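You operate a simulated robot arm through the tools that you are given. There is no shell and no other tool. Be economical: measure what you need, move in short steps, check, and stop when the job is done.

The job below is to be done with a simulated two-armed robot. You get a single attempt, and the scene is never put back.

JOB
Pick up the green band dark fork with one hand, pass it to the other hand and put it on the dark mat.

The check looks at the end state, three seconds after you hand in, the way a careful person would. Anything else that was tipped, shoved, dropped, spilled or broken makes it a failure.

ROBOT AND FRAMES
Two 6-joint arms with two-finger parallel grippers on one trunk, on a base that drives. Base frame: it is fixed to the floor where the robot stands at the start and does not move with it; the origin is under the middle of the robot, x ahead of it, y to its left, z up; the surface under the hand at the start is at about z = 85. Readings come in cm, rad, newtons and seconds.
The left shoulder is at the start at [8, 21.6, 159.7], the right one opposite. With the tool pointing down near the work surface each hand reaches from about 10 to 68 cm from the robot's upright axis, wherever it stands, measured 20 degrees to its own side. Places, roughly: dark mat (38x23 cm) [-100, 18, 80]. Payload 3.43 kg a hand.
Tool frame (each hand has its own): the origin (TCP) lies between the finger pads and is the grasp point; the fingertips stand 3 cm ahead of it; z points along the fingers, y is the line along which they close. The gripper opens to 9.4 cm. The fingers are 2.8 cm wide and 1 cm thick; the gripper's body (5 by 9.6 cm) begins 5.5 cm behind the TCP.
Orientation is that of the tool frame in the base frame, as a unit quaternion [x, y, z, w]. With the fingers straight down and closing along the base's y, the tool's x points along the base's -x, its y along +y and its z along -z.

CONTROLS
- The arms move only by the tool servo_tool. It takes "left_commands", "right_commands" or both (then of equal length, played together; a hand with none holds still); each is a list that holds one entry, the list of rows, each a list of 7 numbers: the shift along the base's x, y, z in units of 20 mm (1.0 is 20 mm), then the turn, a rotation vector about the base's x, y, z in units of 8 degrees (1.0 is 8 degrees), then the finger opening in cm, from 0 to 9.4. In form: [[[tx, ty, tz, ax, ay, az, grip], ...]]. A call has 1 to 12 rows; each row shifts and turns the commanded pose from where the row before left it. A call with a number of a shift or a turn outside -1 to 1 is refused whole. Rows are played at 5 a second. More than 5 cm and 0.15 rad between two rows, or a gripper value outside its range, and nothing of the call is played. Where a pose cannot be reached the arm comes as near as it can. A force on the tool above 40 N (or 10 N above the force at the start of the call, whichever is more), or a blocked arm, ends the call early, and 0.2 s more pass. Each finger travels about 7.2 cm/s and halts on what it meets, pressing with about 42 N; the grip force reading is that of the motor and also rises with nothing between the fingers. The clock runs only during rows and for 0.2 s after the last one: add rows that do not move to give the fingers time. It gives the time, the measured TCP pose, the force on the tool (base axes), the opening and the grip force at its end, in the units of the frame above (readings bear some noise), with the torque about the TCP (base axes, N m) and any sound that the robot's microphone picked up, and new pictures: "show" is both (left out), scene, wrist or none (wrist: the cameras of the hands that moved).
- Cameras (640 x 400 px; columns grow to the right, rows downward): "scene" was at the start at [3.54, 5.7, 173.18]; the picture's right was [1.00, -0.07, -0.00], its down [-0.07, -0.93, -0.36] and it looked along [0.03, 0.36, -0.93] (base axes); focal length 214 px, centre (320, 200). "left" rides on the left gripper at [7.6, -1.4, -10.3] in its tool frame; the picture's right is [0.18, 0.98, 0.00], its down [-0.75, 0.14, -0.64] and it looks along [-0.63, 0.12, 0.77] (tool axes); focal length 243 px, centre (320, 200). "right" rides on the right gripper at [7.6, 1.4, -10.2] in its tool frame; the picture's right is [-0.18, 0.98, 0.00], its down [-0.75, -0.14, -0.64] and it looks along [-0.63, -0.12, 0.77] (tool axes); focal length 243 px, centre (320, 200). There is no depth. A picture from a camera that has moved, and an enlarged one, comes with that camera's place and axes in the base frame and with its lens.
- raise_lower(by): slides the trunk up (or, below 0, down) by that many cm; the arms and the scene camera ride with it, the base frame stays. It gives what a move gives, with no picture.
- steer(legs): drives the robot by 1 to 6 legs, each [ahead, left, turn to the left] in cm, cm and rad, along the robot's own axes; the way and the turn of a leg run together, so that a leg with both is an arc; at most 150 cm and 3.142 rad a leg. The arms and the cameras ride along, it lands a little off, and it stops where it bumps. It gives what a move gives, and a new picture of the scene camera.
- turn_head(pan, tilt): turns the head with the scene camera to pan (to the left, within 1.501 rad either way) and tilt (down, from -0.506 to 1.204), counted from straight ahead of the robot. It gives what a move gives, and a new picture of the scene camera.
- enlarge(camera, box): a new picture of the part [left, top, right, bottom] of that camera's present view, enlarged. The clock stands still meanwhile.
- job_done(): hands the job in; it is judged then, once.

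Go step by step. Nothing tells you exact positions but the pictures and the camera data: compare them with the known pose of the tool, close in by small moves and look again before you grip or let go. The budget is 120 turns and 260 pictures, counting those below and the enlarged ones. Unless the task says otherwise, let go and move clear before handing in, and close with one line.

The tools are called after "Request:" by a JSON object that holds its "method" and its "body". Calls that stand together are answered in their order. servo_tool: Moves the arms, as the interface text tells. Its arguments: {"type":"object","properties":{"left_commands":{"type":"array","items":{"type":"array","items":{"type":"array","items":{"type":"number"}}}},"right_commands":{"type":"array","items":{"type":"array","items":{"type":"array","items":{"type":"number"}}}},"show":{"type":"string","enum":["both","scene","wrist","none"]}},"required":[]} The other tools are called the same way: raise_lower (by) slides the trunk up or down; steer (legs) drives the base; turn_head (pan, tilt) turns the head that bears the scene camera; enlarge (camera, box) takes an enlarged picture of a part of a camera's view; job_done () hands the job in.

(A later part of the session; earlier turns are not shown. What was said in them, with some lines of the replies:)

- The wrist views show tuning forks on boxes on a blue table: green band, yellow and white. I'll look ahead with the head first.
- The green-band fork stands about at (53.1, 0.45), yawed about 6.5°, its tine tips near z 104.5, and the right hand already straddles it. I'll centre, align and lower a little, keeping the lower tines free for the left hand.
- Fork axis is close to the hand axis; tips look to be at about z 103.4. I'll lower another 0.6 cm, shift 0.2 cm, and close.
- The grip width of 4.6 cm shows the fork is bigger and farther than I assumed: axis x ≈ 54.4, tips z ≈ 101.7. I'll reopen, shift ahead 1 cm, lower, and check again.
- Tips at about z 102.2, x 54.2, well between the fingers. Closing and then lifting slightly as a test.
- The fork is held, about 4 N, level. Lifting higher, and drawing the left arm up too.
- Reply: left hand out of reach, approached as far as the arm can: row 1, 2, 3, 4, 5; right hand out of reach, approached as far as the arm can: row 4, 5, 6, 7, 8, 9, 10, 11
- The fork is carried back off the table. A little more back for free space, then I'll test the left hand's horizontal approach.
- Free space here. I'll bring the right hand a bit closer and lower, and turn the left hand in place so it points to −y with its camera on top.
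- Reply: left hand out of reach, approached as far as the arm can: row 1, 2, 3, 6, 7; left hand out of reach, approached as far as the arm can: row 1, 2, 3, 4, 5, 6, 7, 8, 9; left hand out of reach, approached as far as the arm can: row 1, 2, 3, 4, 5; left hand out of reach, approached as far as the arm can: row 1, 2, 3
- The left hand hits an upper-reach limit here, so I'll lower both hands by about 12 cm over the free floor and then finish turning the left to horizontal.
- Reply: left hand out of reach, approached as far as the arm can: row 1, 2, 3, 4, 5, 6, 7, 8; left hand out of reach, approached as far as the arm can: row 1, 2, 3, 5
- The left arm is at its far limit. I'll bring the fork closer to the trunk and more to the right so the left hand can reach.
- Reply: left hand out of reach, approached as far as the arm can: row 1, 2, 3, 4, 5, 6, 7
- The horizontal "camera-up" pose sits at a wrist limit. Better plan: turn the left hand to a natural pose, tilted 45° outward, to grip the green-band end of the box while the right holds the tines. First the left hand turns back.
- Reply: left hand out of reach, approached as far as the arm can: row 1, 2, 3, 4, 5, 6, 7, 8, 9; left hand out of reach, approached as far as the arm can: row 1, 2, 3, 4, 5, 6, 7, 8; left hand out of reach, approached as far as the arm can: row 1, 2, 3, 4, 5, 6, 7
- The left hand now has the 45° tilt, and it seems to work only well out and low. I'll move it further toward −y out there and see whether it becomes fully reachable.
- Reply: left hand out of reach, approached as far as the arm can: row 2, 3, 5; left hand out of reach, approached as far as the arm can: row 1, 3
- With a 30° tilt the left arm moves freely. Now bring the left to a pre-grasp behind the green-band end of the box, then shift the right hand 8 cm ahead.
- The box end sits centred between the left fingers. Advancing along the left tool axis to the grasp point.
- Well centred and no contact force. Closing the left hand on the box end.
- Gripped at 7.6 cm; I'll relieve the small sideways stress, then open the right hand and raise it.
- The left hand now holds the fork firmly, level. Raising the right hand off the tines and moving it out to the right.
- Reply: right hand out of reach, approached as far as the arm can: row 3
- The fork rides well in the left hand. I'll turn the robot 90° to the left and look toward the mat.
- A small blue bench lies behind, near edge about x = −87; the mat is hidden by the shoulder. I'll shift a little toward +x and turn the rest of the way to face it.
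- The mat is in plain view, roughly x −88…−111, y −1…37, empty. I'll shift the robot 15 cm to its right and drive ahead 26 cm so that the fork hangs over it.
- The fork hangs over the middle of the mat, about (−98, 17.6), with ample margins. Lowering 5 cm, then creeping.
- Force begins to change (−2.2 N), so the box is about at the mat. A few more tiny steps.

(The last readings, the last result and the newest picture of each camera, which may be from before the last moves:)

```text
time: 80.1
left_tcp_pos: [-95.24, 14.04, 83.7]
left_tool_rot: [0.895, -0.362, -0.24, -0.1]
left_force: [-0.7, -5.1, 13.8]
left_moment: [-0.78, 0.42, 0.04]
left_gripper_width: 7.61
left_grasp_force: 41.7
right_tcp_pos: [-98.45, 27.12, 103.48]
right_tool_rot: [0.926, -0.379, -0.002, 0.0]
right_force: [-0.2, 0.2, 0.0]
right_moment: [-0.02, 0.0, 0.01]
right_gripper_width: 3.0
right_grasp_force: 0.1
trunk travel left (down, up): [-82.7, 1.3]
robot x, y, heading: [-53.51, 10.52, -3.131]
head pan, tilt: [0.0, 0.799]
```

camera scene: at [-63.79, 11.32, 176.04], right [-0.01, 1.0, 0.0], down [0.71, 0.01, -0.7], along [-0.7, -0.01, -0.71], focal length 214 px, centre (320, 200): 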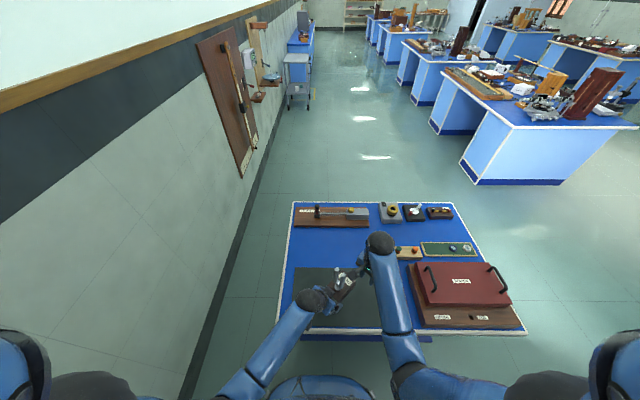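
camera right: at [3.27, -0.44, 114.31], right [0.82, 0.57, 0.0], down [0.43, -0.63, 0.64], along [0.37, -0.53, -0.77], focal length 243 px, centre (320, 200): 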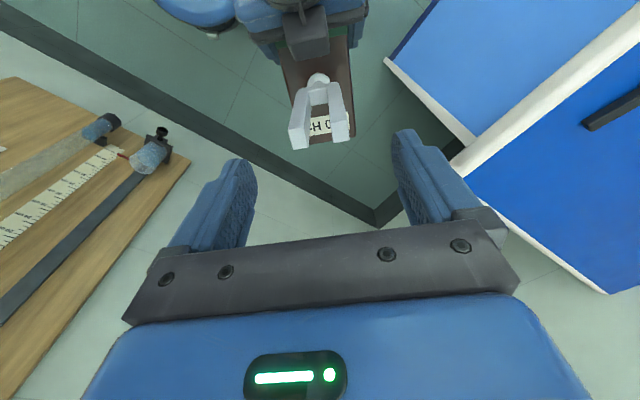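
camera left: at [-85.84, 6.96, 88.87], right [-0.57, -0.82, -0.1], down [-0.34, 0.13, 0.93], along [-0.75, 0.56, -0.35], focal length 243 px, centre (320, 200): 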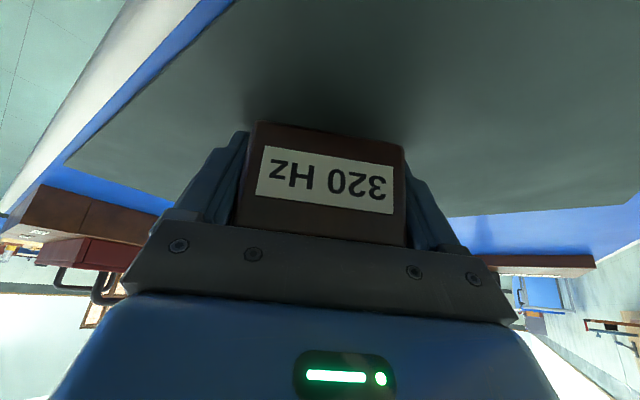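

Firm contact. I'll ease the push slightly and open the left hand.

Request:
{"method": "servo_tool", "body": {"left_commands": [[[0, 0, 0.03, 0, 0, 0, 4.5], [0, 0, 0, 0, 0, 0, 7.6], [0, 0, 0, 0, 0, 0, 8.0], [0, 0, 0, 0, 0, 0, 8.6], [0, 0, 0, 0, 0, 0, 9.4], [0, 0, 0, 0, 0, 0, 9.4], [0, 0, 0, 0, 0, 0, 9.4]]], "show": "wrist"}}

```text
time: 81.7
left_tcp_pos: [-95.09, 14.34, 83.59]
left_tool_rot: [0.895, -0.363, -0.238, -0.099]
left_force: [10.7, 13.1, 17.9]
left_moment: [-0.1, 0.21, -0.14]
left_gripper_width: 8.4
left_grasp_force: 0.0
right_tcp_pos: [-98.32, 27.32, 103.5]
right_tool_rot: [0.925, -0.379, -0.003, 0.002]
right_force: [0.4, -0.1, -0.7]
right_moment: [0.03, -0.02, 0.02]
right_gripper_width: 3.01
right_grasp_force: 0.1
trunk travel left (down, up): [-82.7, 1.3]
robot x, y, heading: [-54.04, 10.59, -3.131]
head pan, tilt: [0.0, 0.799]
camera left: at [-85.59, 7.17, 88.84], right [-0.57, -0.82, -0.1], down [-0.34, 0.13, 0.93], along [-0.75, 0.56, -0.35], focal length 243 px, centre (320, 200)
```

left: 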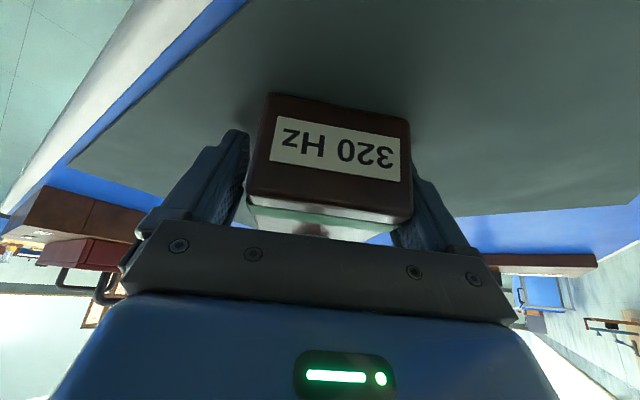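

The forces rose as the hand opened and the box settled. I'll look closely before moving.

Request:
{"method": "enlarge", "body": {"camera": "left", "box": [200, 70, 460, 240]}}

Request:
{"method": "enlarge", "body": {"camera": "scene", "box": [280, 240, 400, 330]}}

Request:
{"method": "enlarge", "body": {"camera": "right", "box": [0, 0, 640, 400]}}

```text
2.35 times, centred on (330, 155) of left
camera zoom: at [-85.59, 7.17, 88.84], right [-0.57, -0.82, -0.1], down [-0.34, 0.13, 0.93], along [-0.75, 0.56, -0.35], focal length 571 px, centre (296, 306)
```

zoom: 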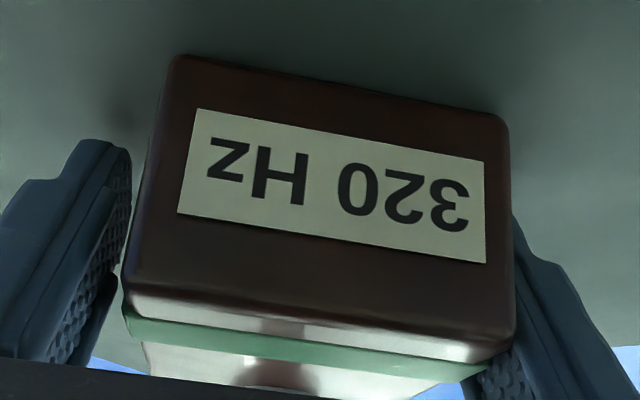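

```text
4.44 times, centred on (340, 285) of scene
camera zoom: at [-64.32, 11.09, 175.99], right [-0.01, 1.0, 0.0], down [0.71, 0.01, -0.7], along [-0.7, -0.01, -0.71], focal length 953 px, centre (231, -178)
```

zoom: 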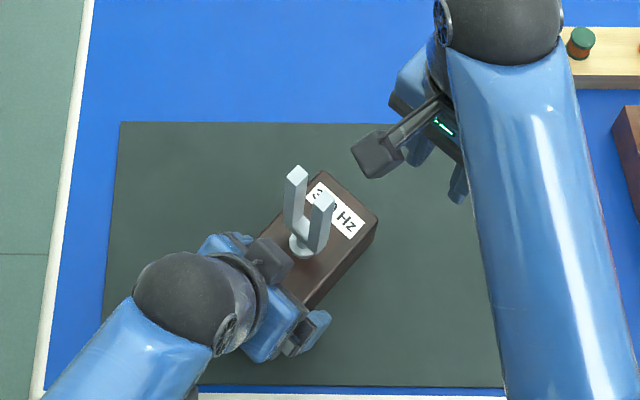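

```text
1.00 times, centred on (320, 200) of right (not enlarged: the box is as wide or as high as the picture)
camera zoom: at [-93.82, 21.12, 113.79], right [-0.82, -0.57, 0.01], down [-0.43, 0.63, 0.64], along [-0.37, 0.53, -0.77], focal length 243 px, centre (320, 200)
```

zoom: 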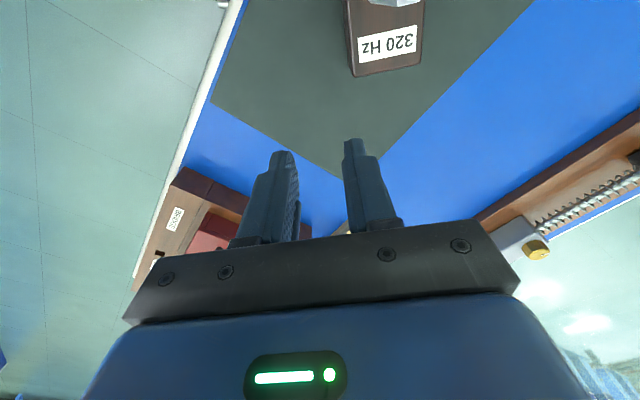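

The box rests on the mat; it's the left fingertips that press on the mat. I'll ease the hand up a few mm, finish opening, and look.

Request:
{"method": "servo_tool", "body": {"left_commands": [[[0, 0, 0.1, 0, 0, 0, 8.4], [0, 0, 0.1, 0, 0, 0, 8.6], [0, 0, 0, 0, 0, 0, 9.4], [0, 0, 0, 0, 0, 0, 9.4], [0, 0, 0, 0, 0, 0, 9.4]]], "show": "wrist"}}

Request:
{"method": "enlarge", "body": {"camera": "left", "box": [200, 70, 460, 240]}}

```text
time: 82.9
left_tcp_pos: [-95.11, 14.04, 84.01]
left_tool_rot: [0.896, -0.362, -0.237, -0.1]
left_force: [0.5, -0.5, -0.5]
left_moment: [-0.02, 0.02, 0.02]
left_gripper_width: 9.4
left_grasp_force: 0.1
right_tcp_pos: [-98.56, 27.29, 103.43]
right_tool_rot: [0.926, -0.379, -0.002, 0.0]
right_force: [0.5, 0.3, -0.2]
right_moment: [0.0, -0.01, 0.0]
right_gripper_width: 3.02
right_grasp_force: 0.1
trunk travel left (down, up): [-82.7, 1.3]
robot x, y, heading: [-53.91, 10.75, -3.129]
head pan, tilt: [0.0, 0.799]
camera left: at [-85.78, 6.95, 89.12], right [-0.57, -0.82, -0.1], down [-0.34, 0.13, 0.93], along [-0.75, 0.56, -0.35], focal length 243 px, centre (320, 200)
```

left: 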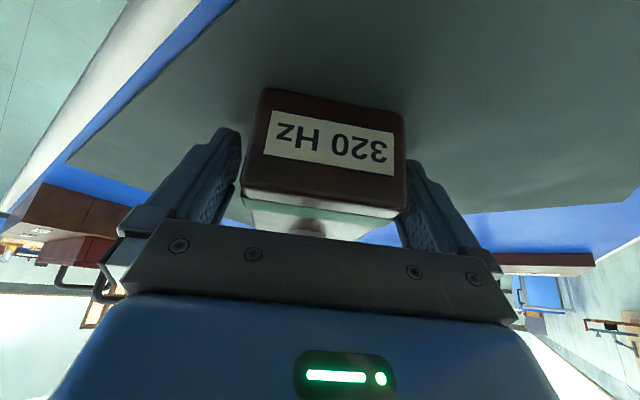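

```text
2.35 times, centred on (330, 155) of left
camera zoom: at [-85.78, 6.95, 89.12], right [-0.57, -0.82, -0.1], down [-0.34, 0.13, 0.93], along [-0.75, 0.56, -0.35], focal length 571 px, centre (296, 306)
```

zoom: 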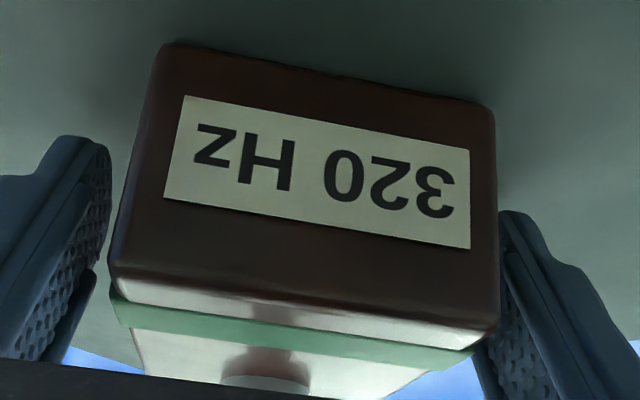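

All contact is gone. Centre the hand slightly, then retreat along the tool axis.

Request:
{"method": "servo_tool", "body": {"left_commands": [[[-0.1, -0.11, 0.05, 0, 0, 0, 9.4], [0.2, -0.2, 0.5, 0, 0, 0, 9.4], [0.3, -0.3, 0.74, 0, 0, 0, 9.4], [0.3, -0.3, 0.74, 0, 0, 0, 9.4], [0.3, -0.3, 0.74, 0, 0, 0, 9.4], [0.3, -0.3, 0.74, 0, 0, 0, 9.4], [0.3, -0.3, 0.74, 0, 0, 0, 9.4], [0, 0, 0, 0, 0, 0, 9.4]]], "show": "both"}}

```text
time: 84.7
left_tcp_pos: [-92.01, 10.49, 92.57]
left_tool_rot: [0.896, -0.361, -0.236, -0.099]
left_force: [0.2, 0.3, -0.3]
left_moment: [0.0, 0.01, 0.02]
left_gripper_width: 9.39
left_grasp_force: 0.0
right_tcp_pos: [-98.53, 27.2, 103.49]
right_tool_rot: [0.925, -0.379, -0.002, 0.0]
right_force: [-0.1, -0.2, 0.0]
right_moment: [-0.01, -0.01, 0.04]
right_gripper_width: 3.0
right_grasp_force: 0.1
trunk travel left (down, up): [-82.7, 1.3]
robot x, y, heading: [-54.21, 10.72, -3.132]
head pan, tilt: [0.0, 0.799]
camera scene: at [-64.82, 10.8, 175.95], right [-0.01, 1.0, 0.0], down [0.72, 0.01, -0.7], along [-0.7, -0.01, -0.72], focal length 214 px, centre (320, 200)
camera left: at [-82.66, 3.4, 97.74], right [-0.57, -0.82, -0.1], down [-0.34, 0.13, 0.93], along [-0.75, 0.56, -0.35], focal length 243 px, centre (320, 200)
```

scene: 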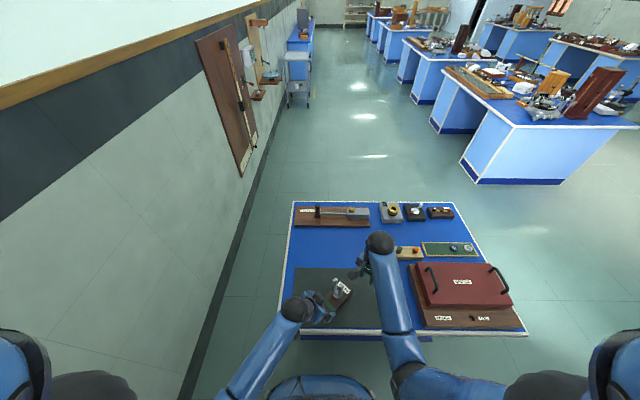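
left: 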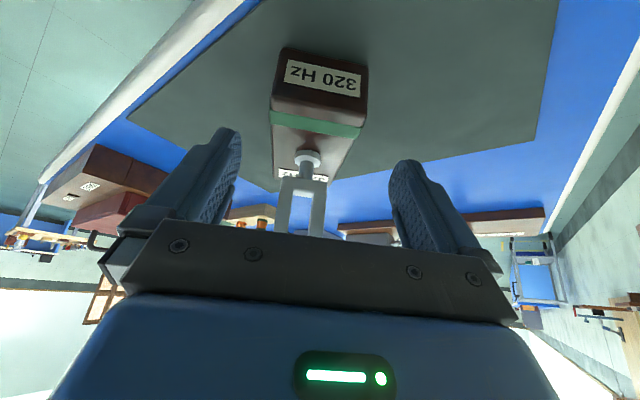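

The fork stands upright on the mat. Backing the robot away and checking.

Request:
{"method": "steer", "body": {"legs": [[-18, 0, 0]]}}

Request:
{"method": "enlarge", "body": {"camera": "scene", "box": [260, 170, 480, 330]}}

```text
time: 86.2
left_tcp_pos: [-74.16, 10.62, 92.52]
left_tool_rot: [0.897, -0.36, -0.236, -0.1]
left_force: [0.1, -0.2, -0.4]
left_moment: [0.0, 0.01, 0.03]
left_gripper_width: 9.41
left_grasp_force: 0.2
right_tcp_pos: [-80.68, 27.28, 103.18]
right_tool_rot: [0.926, -0.377, 0.0, -0.001]
right_force: [-0.2, 0.6, -0.5]
right_moment: [0.0, -0.06, 0.05]
right_gripper_width: 3.03
right_grasp_force: 0.0
trunk travel left (down, up): [-82.7, 1.3]
robot x, y, heading: [-35.79, 11.06, -3.127]
head pan, tilt: [0.0, 0.799]
camera scene: at [-47.19, 10.98, 175.9], right [-0.01, 1.0, 0.0], down [0.72, 0.01, -0.69], along [-0.69, -0.01, -0.72], focal length 214 px, centre (320, 200)
```

scene: 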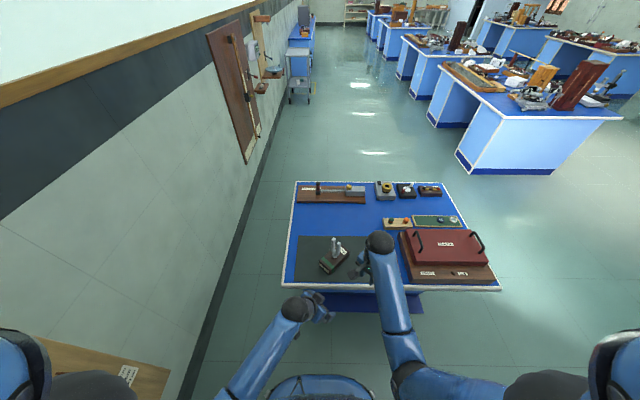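

```text
2.50 times, centred on (370, 250) of scene
camera zoom: at [-47.19, 10.98, 175.9], right [-0.01, 1.0, 0.0], down [0.72, 0.01, -0.69], along [-0.69, -0.01, -0.72], focal length 536 px, centre (195, 75)
```

zoom: 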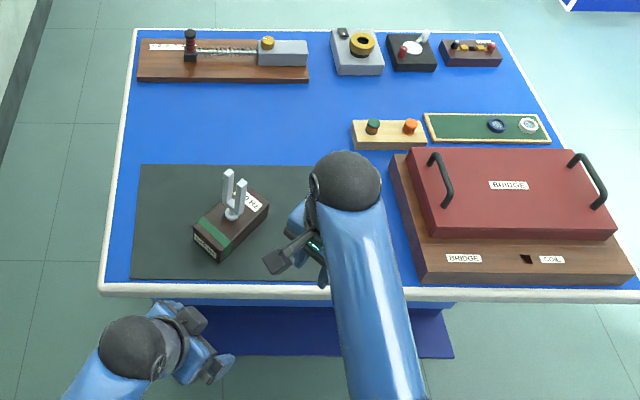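

The green-band fork stands upright, wholly on the dark mat, and both hands are clear of it with nothing else disturbed. Handing in.

Request:
{"method": "job_done", "body": {}}

```text
The job is handed in.
```

The green-band fork was picked up with the right hand, passed to the left, and now stands upright on the dark mat. In the last pictures nothing else looked disturbed. The box settled by up to about 1 cm when I let go, because the left fingertips reached the mat first.
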